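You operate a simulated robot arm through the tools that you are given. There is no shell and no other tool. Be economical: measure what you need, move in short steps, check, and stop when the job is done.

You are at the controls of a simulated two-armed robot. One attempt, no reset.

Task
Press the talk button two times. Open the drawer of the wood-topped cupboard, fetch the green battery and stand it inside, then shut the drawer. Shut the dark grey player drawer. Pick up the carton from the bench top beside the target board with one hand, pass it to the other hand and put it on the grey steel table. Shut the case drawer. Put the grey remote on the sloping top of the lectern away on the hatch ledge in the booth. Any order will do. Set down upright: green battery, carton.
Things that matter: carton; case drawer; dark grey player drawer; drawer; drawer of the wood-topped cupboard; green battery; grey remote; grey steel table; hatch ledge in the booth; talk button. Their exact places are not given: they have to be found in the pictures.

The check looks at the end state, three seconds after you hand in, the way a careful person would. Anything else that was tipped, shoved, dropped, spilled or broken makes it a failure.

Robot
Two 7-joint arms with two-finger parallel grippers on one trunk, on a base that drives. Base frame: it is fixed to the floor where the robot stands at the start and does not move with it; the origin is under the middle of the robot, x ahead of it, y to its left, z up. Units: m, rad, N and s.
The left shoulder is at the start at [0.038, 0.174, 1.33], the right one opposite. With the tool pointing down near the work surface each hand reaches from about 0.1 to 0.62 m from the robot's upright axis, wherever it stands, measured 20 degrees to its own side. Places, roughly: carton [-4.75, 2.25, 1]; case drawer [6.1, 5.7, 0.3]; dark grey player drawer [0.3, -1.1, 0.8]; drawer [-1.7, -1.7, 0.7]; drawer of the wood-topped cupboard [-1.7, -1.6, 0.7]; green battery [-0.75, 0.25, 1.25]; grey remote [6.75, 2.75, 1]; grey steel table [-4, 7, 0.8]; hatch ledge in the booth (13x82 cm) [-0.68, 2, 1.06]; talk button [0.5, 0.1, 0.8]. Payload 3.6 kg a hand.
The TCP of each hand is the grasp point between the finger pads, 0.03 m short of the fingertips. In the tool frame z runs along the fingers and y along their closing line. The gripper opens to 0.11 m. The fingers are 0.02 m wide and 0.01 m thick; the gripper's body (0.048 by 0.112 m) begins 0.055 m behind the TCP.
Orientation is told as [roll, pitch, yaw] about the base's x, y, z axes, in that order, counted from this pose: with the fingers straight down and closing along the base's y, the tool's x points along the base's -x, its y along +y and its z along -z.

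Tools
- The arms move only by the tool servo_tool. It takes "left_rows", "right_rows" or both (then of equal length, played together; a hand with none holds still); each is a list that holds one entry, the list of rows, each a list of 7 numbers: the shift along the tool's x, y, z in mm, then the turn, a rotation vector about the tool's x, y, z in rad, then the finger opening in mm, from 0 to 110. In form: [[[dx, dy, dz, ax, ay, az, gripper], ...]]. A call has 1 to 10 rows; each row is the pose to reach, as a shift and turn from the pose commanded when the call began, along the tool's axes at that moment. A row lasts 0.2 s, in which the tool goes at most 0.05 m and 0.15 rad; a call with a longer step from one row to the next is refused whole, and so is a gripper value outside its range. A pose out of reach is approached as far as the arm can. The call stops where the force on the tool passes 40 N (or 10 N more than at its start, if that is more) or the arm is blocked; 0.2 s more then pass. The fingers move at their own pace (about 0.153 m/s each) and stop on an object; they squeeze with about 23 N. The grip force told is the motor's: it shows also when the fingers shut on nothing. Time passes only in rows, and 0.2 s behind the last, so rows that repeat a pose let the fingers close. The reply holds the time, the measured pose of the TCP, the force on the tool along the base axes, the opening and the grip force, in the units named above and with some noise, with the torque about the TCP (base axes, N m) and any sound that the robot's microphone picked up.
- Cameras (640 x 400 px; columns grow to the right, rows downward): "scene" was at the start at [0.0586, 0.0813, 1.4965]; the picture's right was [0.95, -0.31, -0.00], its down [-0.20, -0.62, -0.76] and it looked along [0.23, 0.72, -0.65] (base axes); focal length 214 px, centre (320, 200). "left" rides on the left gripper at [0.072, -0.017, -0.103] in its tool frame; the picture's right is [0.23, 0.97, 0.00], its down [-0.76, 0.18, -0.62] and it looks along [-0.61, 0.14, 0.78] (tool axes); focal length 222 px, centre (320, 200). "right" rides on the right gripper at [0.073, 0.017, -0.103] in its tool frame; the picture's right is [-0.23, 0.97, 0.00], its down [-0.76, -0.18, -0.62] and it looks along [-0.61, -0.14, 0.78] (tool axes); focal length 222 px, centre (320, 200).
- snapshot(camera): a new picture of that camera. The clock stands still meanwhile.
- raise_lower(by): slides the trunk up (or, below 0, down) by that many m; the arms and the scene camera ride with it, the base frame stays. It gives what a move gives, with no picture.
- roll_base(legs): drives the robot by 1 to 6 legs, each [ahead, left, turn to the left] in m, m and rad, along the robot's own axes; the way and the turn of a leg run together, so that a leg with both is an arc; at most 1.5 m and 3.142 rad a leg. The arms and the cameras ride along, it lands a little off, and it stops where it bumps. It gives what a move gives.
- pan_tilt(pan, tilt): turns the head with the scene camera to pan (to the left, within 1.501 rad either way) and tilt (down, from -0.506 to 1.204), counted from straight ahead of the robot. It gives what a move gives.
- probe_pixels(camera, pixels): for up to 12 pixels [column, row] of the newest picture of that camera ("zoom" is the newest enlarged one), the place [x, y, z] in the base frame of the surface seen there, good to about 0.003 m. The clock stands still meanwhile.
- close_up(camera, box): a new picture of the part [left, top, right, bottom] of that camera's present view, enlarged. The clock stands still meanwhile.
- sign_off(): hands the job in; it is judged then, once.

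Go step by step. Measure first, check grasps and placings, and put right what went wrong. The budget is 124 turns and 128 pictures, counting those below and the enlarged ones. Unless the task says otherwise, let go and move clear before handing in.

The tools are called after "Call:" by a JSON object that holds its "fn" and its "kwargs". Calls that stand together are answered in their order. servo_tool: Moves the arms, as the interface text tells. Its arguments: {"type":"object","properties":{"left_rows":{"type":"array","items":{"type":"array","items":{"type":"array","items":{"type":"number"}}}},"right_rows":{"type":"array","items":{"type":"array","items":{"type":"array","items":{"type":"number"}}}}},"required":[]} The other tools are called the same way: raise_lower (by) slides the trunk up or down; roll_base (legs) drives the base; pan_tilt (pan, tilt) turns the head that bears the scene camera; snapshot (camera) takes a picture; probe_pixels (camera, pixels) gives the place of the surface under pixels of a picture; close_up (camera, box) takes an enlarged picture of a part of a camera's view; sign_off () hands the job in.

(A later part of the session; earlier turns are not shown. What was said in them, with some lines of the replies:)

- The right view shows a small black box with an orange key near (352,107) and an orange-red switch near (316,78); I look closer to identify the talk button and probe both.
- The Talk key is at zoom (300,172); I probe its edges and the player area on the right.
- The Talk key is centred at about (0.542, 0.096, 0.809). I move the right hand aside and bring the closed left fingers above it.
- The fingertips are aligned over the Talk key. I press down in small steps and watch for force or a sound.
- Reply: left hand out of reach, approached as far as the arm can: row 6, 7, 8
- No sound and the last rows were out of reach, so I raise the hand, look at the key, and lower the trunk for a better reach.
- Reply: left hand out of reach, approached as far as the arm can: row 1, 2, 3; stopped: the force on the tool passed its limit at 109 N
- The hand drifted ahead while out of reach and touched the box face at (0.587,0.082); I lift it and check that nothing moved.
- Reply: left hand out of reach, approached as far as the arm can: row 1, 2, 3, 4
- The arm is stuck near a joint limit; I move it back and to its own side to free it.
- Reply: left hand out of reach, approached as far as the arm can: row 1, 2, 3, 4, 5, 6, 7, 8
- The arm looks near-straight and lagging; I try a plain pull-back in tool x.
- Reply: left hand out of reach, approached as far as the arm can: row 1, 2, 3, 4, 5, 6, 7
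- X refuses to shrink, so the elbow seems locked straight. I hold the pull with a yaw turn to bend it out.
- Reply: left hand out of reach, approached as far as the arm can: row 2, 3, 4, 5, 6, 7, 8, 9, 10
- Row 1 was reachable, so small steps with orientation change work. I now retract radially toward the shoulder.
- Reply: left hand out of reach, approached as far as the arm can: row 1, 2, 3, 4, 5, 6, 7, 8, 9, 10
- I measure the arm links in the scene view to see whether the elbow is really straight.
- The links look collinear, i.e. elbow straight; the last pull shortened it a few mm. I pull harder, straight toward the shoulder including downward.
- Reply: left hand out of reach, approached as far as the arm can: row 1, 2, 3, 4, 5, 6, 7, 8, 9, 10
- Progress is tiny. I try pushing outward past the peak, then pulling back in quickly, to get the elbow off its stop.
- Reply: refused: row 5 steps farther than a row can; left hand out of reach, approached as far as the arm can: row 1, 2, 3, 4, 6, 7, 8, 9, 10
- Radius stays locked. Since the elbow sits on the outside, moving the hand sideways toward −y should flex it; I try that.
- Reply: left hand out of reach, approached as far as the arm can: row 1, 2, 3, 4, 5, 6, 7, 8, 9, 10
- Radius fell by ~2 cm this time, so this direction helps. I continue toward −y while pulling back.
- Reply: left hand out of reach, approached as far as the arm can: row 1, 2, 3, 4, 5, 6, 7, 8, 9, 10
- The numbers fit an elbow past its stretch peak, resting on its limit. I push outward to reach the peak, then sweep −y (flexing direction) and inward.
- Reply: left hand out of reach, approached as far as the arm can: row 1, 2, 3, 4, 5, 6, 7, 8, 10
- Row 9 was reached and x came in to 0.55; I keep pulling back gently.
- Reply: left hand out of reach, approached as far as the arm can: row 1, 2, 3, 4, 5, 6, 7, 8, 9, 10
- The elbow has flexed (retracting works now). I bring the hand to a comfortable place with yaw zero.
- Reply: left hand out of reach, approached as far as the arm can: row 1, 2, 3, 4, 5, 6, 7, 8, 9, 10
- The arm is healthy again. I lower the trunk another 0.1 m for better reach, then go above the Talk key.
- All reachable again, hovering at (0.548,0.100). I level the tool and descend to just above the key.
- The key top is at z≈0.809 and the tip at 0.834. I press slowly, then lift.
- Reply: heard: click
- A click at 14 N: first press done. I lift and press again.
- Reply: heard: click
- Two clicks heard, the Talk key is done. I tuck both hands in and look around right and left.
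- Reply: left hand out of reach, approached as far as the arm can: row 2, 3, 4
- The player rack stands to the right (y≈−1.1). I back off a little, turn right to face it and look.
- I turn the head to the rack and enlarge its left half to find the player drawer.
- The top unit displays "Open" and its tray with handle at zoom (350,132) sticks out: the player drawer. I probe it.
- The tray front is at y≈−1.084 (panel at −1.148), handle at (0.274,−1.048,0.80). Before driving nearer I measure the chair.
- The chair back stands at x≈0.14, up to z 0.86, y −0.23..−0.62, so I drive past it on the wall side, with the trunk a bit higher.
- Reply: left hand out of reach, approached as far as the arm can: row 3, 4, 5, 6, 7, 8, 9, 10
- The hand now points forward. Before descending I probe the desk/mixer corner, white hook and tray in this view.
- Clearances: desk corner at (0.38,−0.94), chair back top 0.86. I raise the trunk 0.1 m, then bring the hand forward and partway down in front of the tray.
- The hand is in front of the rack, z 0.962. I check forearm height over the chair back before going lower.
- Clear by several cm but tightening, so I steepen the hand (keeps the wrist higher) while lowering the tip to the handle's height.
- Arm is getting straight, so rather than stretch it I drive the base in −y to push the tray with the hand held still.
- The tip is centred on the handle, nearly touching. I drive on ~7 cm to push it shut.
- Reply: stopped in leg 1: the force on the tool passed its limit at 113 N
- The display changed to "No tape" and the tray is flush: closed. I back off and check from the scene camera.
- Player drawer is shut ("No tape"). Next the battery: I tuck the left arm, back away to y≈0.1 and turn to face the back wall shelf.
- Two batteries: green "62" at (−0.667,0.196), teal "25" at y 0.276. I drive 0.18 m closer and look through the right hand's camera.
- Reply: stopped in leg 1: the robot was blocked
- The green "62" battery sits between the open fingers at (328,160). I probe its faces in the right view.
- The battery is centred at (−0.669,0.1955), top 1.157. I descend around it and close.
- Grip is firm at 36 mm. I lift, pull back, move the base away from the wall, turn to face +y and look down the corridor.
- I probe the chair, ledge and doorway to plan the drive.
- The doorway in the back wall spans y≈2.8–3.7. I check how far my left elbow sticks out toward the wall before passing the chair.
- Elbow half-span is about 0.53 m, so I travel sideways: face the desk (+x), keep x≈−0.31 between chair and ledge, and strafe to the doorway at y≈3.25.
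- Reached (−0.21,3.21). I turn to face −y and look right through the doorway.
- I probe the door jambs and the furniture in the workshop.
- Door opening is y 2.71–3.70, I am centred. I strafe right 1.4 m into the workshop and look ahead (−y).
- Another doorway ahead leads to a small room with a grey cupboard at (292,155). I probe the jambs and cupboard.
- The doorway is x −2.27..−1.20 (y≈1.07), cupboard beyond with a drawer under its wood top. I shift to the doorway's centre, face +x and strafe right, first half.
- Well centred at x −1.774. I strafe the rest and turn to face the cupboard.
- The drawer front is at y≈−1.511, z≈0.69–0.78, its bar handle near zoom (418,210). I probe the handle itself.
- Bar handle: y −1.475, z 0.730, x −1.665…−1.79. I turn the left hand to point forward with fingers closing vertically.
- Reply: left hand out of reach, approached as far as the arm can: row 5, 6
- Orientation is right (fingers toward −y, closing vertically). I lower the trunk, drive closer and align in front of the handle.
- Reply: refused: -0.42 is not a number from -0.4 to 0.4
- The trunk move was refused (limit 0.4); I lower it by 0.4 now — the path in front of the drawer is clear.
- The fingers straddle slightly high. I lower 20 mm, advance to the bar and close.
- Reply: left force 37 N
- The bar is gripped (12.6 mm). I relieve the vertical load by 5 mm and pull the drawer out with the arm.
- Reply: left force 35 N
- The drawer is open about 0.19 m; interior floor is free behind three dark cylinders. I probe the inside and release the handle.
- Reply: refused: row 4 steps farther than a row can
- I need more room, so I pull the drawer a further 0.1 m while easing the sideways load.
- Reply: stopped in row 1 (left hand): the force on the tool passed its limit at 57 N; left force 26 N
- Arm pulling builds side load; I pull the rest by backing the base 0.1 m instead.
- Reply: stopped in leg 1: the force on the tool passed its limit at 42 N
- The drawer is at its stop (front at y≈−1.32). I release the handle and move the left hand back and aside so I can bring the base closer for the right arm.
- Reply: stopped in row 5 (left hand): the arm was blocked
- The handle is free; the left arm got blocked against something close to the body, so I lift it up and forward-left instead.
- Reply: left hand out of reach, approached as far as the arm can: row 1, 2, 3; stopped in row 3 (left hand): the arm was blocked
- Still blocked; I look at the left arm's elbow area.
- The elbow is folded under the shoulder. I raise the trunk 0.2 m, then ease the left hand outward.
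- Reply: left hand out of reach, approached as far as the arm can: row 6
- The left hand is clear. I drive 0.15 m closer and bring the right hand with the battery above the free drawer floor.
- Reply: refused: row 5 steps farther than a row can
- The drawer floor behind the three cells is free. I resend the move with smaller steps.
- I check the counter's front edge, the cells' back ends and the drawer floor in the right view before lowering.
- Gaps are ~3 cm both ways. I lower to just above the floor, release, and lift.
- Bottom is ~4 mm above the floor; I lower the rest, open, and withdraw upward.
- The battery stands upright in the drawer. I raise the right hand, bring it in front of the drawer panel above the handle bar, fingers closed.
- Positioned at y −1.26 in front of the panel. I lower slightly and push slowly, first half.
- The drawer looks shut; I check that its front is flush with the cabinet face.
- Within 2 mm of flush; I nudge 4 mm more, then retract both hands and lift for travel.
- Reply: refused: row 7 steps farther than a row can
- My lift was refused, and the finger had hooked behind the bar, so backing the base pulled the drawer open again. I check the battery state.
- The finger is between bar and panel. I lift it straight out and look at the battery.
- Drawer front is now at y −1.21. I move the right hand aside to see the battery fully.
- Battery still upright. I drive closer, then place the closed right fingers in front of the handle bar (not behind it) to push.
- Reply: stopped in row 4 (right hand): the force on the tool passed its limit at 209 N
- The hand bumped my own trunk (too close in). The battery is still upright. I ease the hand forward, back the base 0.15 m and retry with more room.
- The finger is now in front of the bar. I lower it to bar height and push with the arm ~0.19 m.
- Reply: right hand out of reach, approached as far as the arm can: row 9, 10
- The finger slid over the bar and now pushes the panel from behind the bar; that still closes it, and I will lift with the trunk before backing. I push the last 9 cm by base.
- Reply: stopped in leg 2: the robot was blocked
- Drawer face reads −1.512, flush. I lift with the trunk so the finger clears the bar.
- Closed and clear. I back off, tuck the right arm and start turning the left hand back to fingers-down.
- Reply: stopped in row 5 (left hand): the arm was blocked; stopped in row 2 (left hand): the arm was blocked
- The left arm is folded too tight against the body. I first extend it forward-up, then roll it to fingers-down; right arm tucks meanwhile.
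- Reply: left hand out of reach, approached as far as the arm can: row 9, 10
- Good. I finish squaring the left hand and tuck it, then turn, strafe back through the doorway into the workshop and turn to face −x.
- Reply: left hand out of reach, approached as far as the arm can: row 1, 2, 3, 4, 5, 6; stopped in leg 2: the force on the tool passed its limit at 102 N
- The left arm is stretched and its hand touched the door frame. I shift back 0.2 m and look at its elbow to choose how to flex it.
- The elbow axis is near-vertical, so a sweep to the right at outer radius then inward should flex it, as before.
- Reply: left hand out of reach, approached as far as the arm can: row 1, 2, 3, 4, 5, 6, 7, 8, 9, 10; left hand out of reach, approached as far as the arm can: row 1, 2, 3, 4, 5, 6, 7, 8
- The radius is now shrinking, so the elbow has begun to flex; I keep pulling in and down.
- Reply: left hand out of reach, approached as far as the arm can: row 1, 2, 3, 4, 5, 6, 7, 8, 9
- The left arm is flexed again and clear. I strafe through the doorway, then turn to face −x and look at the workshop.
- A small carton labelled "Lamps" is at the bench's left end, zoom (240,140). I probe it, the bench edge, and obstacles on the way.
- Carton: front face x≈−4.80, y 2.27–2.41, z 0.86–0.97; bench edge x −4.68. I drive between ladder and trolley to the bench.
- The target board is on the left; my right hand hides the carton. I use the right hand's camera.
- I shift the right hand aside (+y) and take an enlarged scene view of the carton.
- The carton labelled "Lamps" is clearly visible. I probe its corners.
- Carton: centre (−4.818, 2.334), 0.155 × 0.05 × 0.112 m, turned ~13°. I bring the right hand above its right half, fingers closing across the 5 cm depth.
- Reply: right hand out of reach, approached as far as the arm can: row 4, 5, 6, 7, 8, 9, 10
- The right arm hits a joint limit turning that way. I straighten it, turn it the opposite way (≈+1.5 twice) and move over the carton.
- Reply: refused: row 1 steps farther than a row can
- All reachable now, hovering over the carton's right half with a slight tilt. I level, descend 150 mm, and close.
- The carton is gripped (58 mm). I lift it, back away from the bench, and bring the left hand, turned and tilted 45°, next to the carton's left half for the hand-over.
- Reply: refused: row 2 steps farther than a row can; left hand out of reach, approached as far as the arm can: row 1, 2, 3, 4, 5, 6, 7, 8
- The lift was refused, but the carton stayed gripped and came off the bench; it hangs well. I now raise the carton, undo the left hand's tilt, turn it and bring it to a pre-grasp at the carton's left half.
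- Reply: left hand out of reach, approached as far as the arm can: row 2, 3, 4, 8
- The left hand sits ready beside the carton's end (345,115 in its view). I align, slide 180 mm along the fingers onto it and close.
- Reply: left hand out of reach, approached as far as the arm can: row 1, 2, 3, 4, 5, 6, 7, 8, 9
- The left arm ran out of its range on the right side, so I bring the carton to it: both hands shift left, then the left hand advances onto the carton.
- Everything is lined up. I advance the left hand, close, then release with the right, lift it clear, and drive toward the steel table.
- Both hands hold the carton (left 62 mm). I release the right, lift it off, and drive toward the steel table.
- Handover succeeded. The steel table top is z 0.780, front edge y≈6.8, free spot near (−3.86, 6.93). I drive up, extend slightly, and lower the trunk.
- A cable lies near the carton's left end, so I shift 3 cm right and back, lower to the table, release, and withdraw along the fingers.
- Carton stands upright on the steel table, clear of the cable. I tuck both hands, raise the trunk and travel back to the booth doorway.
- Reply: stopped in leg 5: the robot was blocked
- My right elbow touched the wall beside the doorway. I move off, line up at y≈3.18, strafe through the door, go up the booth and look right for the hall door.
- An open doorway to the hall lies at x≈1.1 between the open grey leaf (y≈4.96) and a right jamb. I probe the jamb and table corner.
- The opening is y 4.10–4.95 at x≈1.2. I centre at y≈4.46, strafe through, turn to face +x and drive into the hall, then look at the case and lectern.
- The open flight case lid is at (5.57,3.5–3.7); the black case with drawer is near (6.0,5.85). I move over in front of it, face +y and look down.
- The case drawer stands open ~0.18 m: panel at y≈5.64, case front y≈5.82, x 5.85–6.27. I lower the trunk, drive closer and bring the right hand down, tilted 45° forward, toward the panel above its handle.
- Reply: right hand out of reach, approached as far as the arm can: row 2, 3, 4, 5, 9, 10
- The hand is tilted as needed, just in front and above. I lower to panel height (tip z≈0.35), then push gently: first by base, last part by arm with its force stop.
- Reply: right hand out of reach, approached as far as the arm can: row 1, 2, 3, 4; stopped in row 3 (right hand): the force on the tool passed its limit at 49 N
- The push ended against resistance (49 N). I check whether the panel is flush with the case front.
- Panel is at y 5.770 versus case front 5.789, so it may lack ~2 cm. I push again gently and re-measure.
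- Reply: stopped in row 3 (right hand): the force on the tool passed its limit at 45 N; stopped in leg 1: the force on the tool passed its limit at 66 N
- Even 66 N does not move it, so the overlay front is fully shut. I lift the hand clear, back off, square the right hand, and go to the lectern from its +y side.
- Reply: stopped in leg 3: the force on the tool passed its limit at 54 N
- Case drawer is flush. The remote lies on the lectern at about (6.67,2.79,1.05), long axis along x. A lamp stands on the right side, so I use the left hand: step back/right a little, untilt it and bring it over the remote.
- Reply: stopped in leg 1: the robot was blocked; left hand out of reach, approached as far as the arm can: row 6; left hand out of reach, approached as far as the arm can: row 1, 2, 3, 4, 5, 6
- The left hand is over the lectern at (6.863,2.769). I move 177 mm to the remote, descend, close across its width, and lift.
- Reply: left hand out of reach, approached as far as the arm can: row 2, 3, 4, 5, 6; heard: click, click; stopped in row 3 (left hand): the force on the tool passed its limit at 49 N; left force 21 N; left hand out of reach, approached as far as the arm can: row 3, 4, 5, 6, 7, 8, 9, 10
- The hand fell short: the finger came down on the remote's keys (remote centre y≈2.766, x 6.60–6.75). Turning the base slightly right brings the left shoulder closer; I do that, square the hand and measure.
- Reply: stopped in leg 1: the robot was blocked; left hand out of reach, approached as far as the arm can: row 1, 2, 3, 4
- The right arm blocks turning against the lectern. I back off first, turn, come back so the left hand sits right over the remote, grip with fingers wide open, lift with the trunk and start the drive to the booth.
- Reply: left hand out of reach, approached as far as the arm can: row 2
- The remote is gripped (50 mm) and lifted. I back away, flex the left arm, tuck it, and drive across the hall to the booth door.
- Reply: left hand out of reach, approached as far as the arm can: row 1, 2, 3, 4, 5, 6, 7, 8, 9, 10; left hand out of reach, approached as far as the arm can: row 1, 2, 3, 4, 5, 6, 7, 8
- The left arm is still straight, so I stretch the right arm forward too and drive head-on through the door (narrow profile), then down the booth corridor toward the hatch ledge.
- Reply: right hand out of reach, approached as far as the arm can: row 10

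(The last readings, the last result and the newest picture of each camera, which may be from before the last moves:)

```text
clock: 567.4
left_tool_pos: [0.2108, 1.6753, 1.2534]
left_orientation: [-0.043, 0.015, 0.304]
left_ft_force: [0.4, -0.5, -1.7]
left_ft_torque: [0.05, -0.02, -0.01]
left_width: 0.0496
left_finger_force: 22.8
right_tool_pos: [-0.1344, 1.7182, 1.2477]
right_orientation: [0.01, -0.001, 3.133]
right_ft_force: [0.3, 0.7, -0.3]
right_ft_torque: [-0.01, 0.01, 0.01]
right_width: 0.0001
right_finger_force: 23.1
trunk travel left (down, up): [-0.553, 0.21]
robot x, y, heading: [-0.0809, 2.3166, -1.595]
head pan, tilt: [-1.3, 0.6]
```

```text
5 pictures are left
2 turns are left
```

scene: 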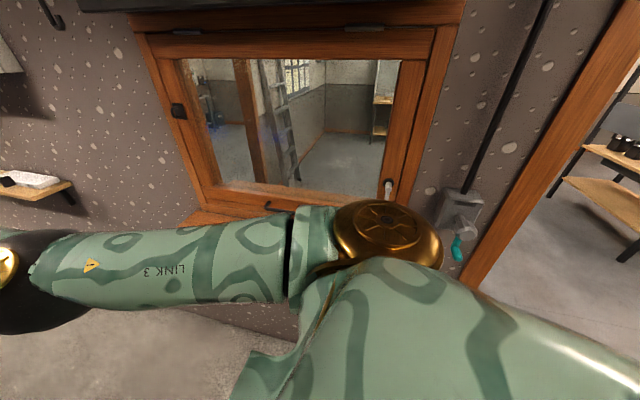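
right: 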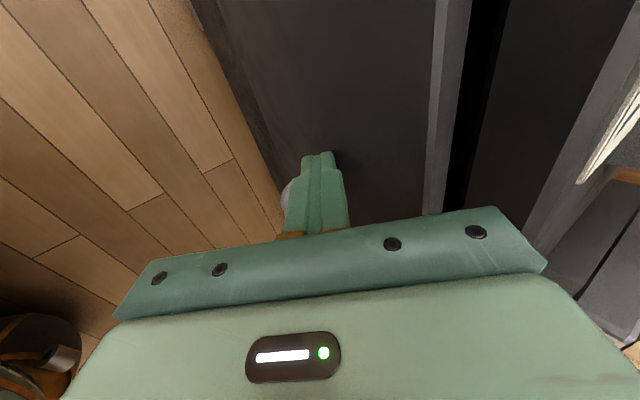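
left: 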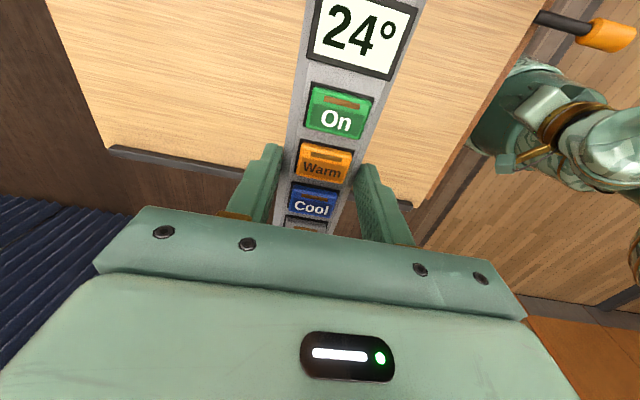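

Reached the ledge. I shift 0.13 m away from the wall, turn to face it, square the remote along the ledge, and measure the ledge.

Call:
{"fn": "roll_base", "kwargs": {"legs": [[0, 0.13, 0], [0, 0, -1.547]]}}

Call:
{"fn": "servo_tool", "kwargs": {"left_rows": [[[0, 0, 0, -0.01, 0, 0.11, 0], [0, 0, 0, -0.02, 0, 0.22, 0], [0, 0, 0, -0.043, -0.015, 0.328, 0], [0, 0, 0, -0.043, -0.015, 0.328, 0]]]}}

Call:
{"fn": "pan_tilt", "kwargs": {"pan": 0.3, "tilt": 0.7}}

Call:
{"fn": "snapshot", "kwargs": {"camera": "left"}}

Call:
{"fn": "snapshot", "kwargs": {"camera": "scene"}}

Call:
{"fn": "probe_pixels", "kwargs": {"camera": "scene", "pixels": [[240, 210], [280, 210], [320, 210], [240, 190], [280, 190], [320, 190], [240, 230], [280, 230], [320, 230], [260, 170], [300, 170], [200, 210]]}}

Call:
{"fn": "probe_pixels", "kwargs": {"camera": "left", "pixels": [[280, 100], [320, 100], [360, 100], [240, 120], [400, 120], [200, 140], [440, 140], [200, 100], [440, 100], [260, 60], [320, 60], [160, 120]]}}

```text
clock: 572.4
left_tool_pos: [-0.5719, 1.9857, 1.253]
left_orientation: [-0.043, 0.016, -1.212]
left_ft_force: [-0.2, -0.5, -2.0]
left_ft_torque: [-0.05, 0.0, 0.02]
left_width: 0.0494
left_finger_force: 22.3
right_tool_pos: [-0.5487, 2.3324, 1.2465]
right_orientation: [0.01, 0.0, 1.617]
right_ft_force: [-0.8, -0.2, 0.1]
right_ft_torque: [0.01, 0.0, 0.0]
right_width: 0.0
right_finger_force: 22.8
trunk travel left (down, up): [-0.553, 0.21]
robot x, y, heading: [0.0512, 2.313, -3.107]
head pan, tilt: [-1.3, 0.6]
```

```text
clock: 573.4
left_tool_pos: [-0.5639, 1.9768, 1.255]
left_orientation: [-0.001, -0.006, -1.54]
left_ft_force: [1.0, -0.3, -1.3]
left_ft_torque: [-0.02, -0.02, 0.03]
left_width: 0.0495
left_finger_force: 23.2
left hand out of reach, approached as far as the arm can: row 3, 4
right_tool_pos: [-0.5495, 2.3328, 1.2478]
right_orientation: [0.009, 0.0, 1.618]
right_ft_force: [0.4, -0.3, 0.1]
right_ft_torque: [0.05, 0.02, -0.01]
right_width: 0.0
right_finger_force: 23.2
trunk travel left (down, up): [-0.553, 0.21]
robot x, y, heading: [0.0522, 2.3152, -3.102]
head pan, tilt: [-1.3, 0.6]
```

```text
clock: 575.1
left_tool_pos: [-0.5649, 1.9766, 1.2541]
left_orientation: [-0.001, -0.006, -1.539]
left_ft_force: [-1.2, -0.2, -1.8]
left_ft_torque: [-0.01, -0.01, -0.01]
left_width: 0.0494
left_finger_force: 23.1
right_tool_pos: [-0.5487, 2.3341, 1.2484]
right_orientation: [0.01, -0.001, 1.618]
right_ft_force: [0.1, -0.6, 0.7]
right_ft_torque: [-0.02, 0.02, 0.0]
right_width: 0.0
right_finger_force: 23.1
trunk travel left (down, up): [-0.553, 0.21]
robot x, y, heading: [0.0474, 2.3124, -3.107]
head pan, tilt: [0.3, 0.7]
```

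```text
4 pictures are left
```

left: 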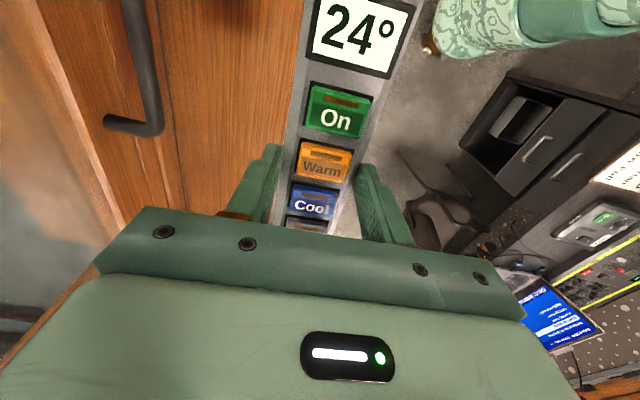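

```text
3 pictures are left
```

scene: 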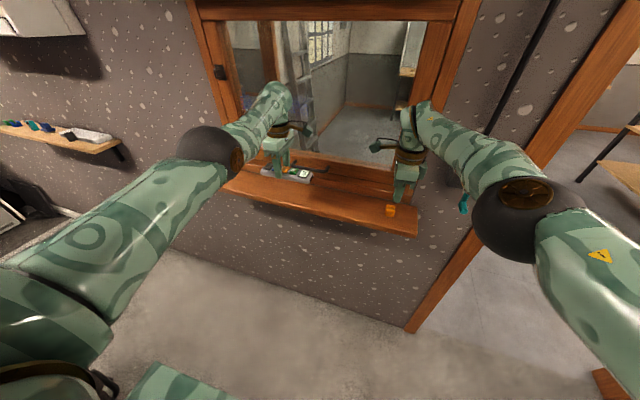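

```text
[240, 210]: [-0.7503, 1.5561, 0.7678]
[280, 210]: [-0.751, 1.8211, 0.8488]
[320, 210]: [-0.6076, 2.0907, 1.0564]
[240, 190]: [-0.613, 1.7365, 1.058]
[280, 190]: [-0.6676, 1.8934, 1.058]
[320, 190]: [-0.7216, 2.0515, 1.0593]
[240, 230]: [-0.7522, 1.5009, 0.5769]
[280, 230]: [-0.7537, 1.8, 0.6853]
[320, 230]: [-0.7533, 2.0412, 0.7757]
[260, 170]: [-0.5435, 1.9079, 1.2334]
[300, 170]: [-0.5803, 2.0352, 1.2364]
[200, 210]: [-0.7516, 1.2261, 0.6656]
```

```text
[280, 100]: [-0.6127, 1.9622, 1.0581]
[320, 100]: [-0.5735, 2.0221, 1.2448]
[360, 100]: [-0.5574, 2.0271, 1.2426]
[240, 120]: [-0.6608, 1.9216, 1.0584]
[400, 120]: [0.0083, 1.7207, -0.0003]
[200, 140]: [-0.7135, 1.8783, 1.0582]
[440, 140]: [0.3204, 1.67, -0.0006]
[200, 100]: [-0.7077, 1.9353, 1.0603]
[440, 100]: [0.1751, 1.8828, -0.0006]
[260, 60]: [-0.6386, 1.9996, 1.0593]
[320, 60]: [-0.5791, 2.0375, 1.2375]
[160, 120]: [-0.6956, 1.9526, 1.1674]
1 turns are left
```

Last turn: ledge top is z 1.058, x −0.605…−0.735, with a hatch handle near y≥1.95, so I shift to y≈1.80, lower the remote, release, back off and hand in; placing was planned from the measured pose but is not visually confirmed.

Call:
{"fn": "servo_tool", "kwargs": {"right_rows": [[[0, 0, -30, 0, 0, 0, 0], [0, 0, -60, 0, 0, 0, 0], [0, 0, -90, 0, 0, 0, 0]]]}}

Call:
{"fn": "roll_base", "kwargs": {"legs": [[0.096, 0.174, 0]]}}

Call:
{"fn": "raise_lower", "kwargs": {"by": -0.14}}

Call:
{"fn": "servo_tool", "kwargs": {"left_rows": [[[0, 0, 5, 0, 0, 0, 0], [0, 0, 9, 0, 0, 0, 0], [0, 0, 12, 0, 0, 0, 0], [0, 0, 14, 0, 0, 0, 0], [0, 0, 16, 0, 0, 0, 0], [0, 0, 16, 0, 0, 0, 0]]]}}

Call:
{"fn": "servo_tool", "kwargs": {"left_rows": [[[0, 0, 0, 0, 0, 0, 75], [0, 0, 0, 0, 0, 0, 75], [0, 0, 0, 0, 0, 0, 75]]]}}

Call:
{"fn": "raise_lower", "kwargs": {"by": 0.2}}

Call:
{"fn": "roll_base", "kwargs": {"legs": [[-0.12, 0, 0]]}}

Call:
{"fn": "sign_off", "kwargs": {}}

```text
clock: 575.9
left_tool_pos: [-0.5632, 1.9769, 1.2535]
left_orientation: [-0.002, -0.006, -1.54]
left_ft_force: [0.0, 0.5, -1.5]
left_ft_torque: [0.0, 0.02, 0.03]
left_width: 0.0495
left_finger_force: 23.4
right_tool_pos: [-0.5407, 2.3302, 1.3314]
right_orientation: [0.012, 0.002, 1.618]
right_ft_force: [0.0, -0.5, -0.3]
right_ft_torque: [-0.02, -0.03, 0.02]
right_width: 0.0
right_finger_force: 22.4
right hand out of reach, approached as far as the arm can: row 2, 3
trunk travel left (down, up): [-0.553, 0.21]
robot x, y, heading: [0.0525, 2.3121, -3.106]
head pan, tilt: [0.3, 0.7]
```

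```text
clock: 577.5
left_tool_pos: [-0.6543, 1.797, 1.2541]
left_orientation: [-0.001, -0.007, -1.538]
left_ft_force: [0.2, 0.2, -1.9]
left_ft_torque: [0.02, -0.01, 0.02]
left_width: 0.0494
left_finger_force: 22.8
right_tool_pos: [-0.6331, 2.1492, 1.3314]
right_orientation: [0.012, 0.001, 1.619]
right_ft_force: [-1.2, 0.1, -0.1]
right_ft_torque: [-0.03, 0.0, 0.02]
right_width: 0.0001
right_finger_force: 23.1
trunk travel left (down, up): [-0.553, 0.21]
robot x, y, heading: [-0.0427, 2.1288, -3.107]
head pan, tilt: [0.3, 0.7]
```

```text
clock: 579.1
left_tool_pos: [-0.6623, 1.7966, 1.0912]
left_orientation: [0.037, -0.006, -1.539]
left_ft_force: [-3.3, -2.8, 15.6]
left_ft_torque: [-0.22, 0.53, 0.0]
left_width: 0.0502
left_finger_force: 23.0
right_tool_pos: [-0.6305, 2.1511, 1.1921]
right_orientation: [0.014, 0.004, 1.62]
right_ft_force: [0.4, 0.3, 0.8]
right_ft_torque: [0.0, 0.01, -0.01]
right_width: 0.0
right_finger_force: 22.9
trunk travel left (down, up): [-0.413, 0.35]
robot x, y, heading: [-0.043, 2.1335, -3.104]
head pan, tilt: [0.3, 0.7]
```

```text
clock: 579.8
left_tool_pos: [-0.6624, 1.7977, 1.0893]
left_orientation: [0.026, -0.007, -1.537]
left_ft_force: [10.1, 2.8, 13.3]
left_ft_torque: [-0.3, 0.09, 0.01]
left_width: 0.0497
left_finger_force: 22.8
right_tool_pos: [-0.6289, 2.1513, 1.1923]
right_orientation: [0.015, 0.002, 1.619]
right_ft_force: [0.8, 0.0, -0.4]
right_ft_torque: [0.0, 0.02, 0.01]
right_width: 0.0
right_finger_force: 23.2
trunk travel left (down, up): [-0.413, 0.35]
robot x, y, heading: [-0.036, 2.1322, -3.105]
head pan, tilt: [0.3, 0.7]
stopped in row 3 (left hand): the force on the tool passed its limit at 42 N (the readings are from after the stop); the commanded pose is now the measured one
```

```text
clock: 580.5
left_tool_pos: [-0.662, 1.7968, 1.0894]
left_orientation: [0.026, -0.006, -1.536]
left_ft_force: [12.8, 1.2, 19.0]
left_ft_torque: [0.2, 0.35, -0.15]
left_width: 0.0684
left_finger_force: 0.1
right_tool_pos: [-0.6292, 2.152, 1.1942]
right_orientation: [0.016, 0.005, 1.62]
right_ft_force: [0.8, 0.0, -0.5]
right_ft_torque: [0.03, 0.02, 0.01]
right_width: 0.0001
right_finger_force: 22.8
trunk travel left (down, up): [-0.413, 0.35]
robot x, y, heading: [-0.0419, 2.1319, -3.102]
head pan, tilt: [0.3, 0.7]
```

```text
clock: 582.7
left_tool_pos: [-0.6563, 1.7973, 1.3182]
left_orientation: [-0.025, -0.008, -1.536]
left_ft_force: [-0.5, 0.2, 0.0]
left_ft_torque: [-0.03, 0.03, 0.01]
left_width: 0.0749
left_finger_force: 0.1
right_tool_pos: [-0.6311, 2.1499, 1.3912]
right_orientation: [0.018, 0.003, 1.618]
right_ft_force: [-0.6, -0.1, -0.8]
right_ft_torque: [-0.02, 0.04, 0.0]
right_width: 0.0
right_finger_force: 23.0
trunk travel left (down, up): [-0.613, 0.15]
robot x, y, heading: [-0.0408, 2.1323, -3.106]
head pan, tilt: [0.3, 0.7]
```

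```text
clock: 584.0
left_tool_pos: [-0.5341, 1.7999, 1.3187]
left_orientation: [-0.023, -0.007, -1.535]
left_ft_force: [0.4, -0.1, -0.6]
left_ft_torque: [-0.01, 0.06, 0.01]
left_width: 0.0748
left_finger_force: 0.1
right_tool_pos: [-0.5086, 2.1536, 1.3929]
right_orientation: [0.018, 0.003, 1.619]
right_ft_force: [1.2, 0.5, 0.5]
right_ft_torque: [0.01, -0.02, -0.02]
right_width: 0.0002
right_finger_force: 23.2
trunk travel left (down, up): [-0.613, 0.15]
robot x, y, heading: [0.0819, 2.1392, -3.103]
head pan, tilt: [0.3, 0.7]
```

```text
The job is handed in.
```

I carried out every item and handed the job in; the last one, setting the remote on the hatch ledge, I released by force and position readings with no picture afterwards.

- **Talk button:** pressed twice; a click was heard each time.
- **Cupboard drawer and green battery:** the battery stood upright when last seen, and the drawer front then measured flush. On the first closing my finger hooked the handle and pulled the drawer open again, so I closed it a second time. I did not see inside after that.
- **Dark grey player drawer:** shut; its display changed from "Open" to "No tape".
- **Carton:** picked up with the right hand, passed to the left, and standing upright on the steel table, clear of the cable.
- **Case drawer:** shut; it looked flush afterwards.
- **Grey remote:** set on the hatch ledge at about y 1.80.

Things that could count against it:
- **Remote keys:** my finger pressed the remote's keys during the first grasp attempt, and two clicks were heard.
- **Lectern:** my arm bumped its side with about 54 N.
- **Phones box:** my hand pressed the box beside the talk button with about 109 N. The Talk key was still in the same place afterwards.
- **Carton on the bench:** it slid off the bench top in my grip rather than being lifted first.
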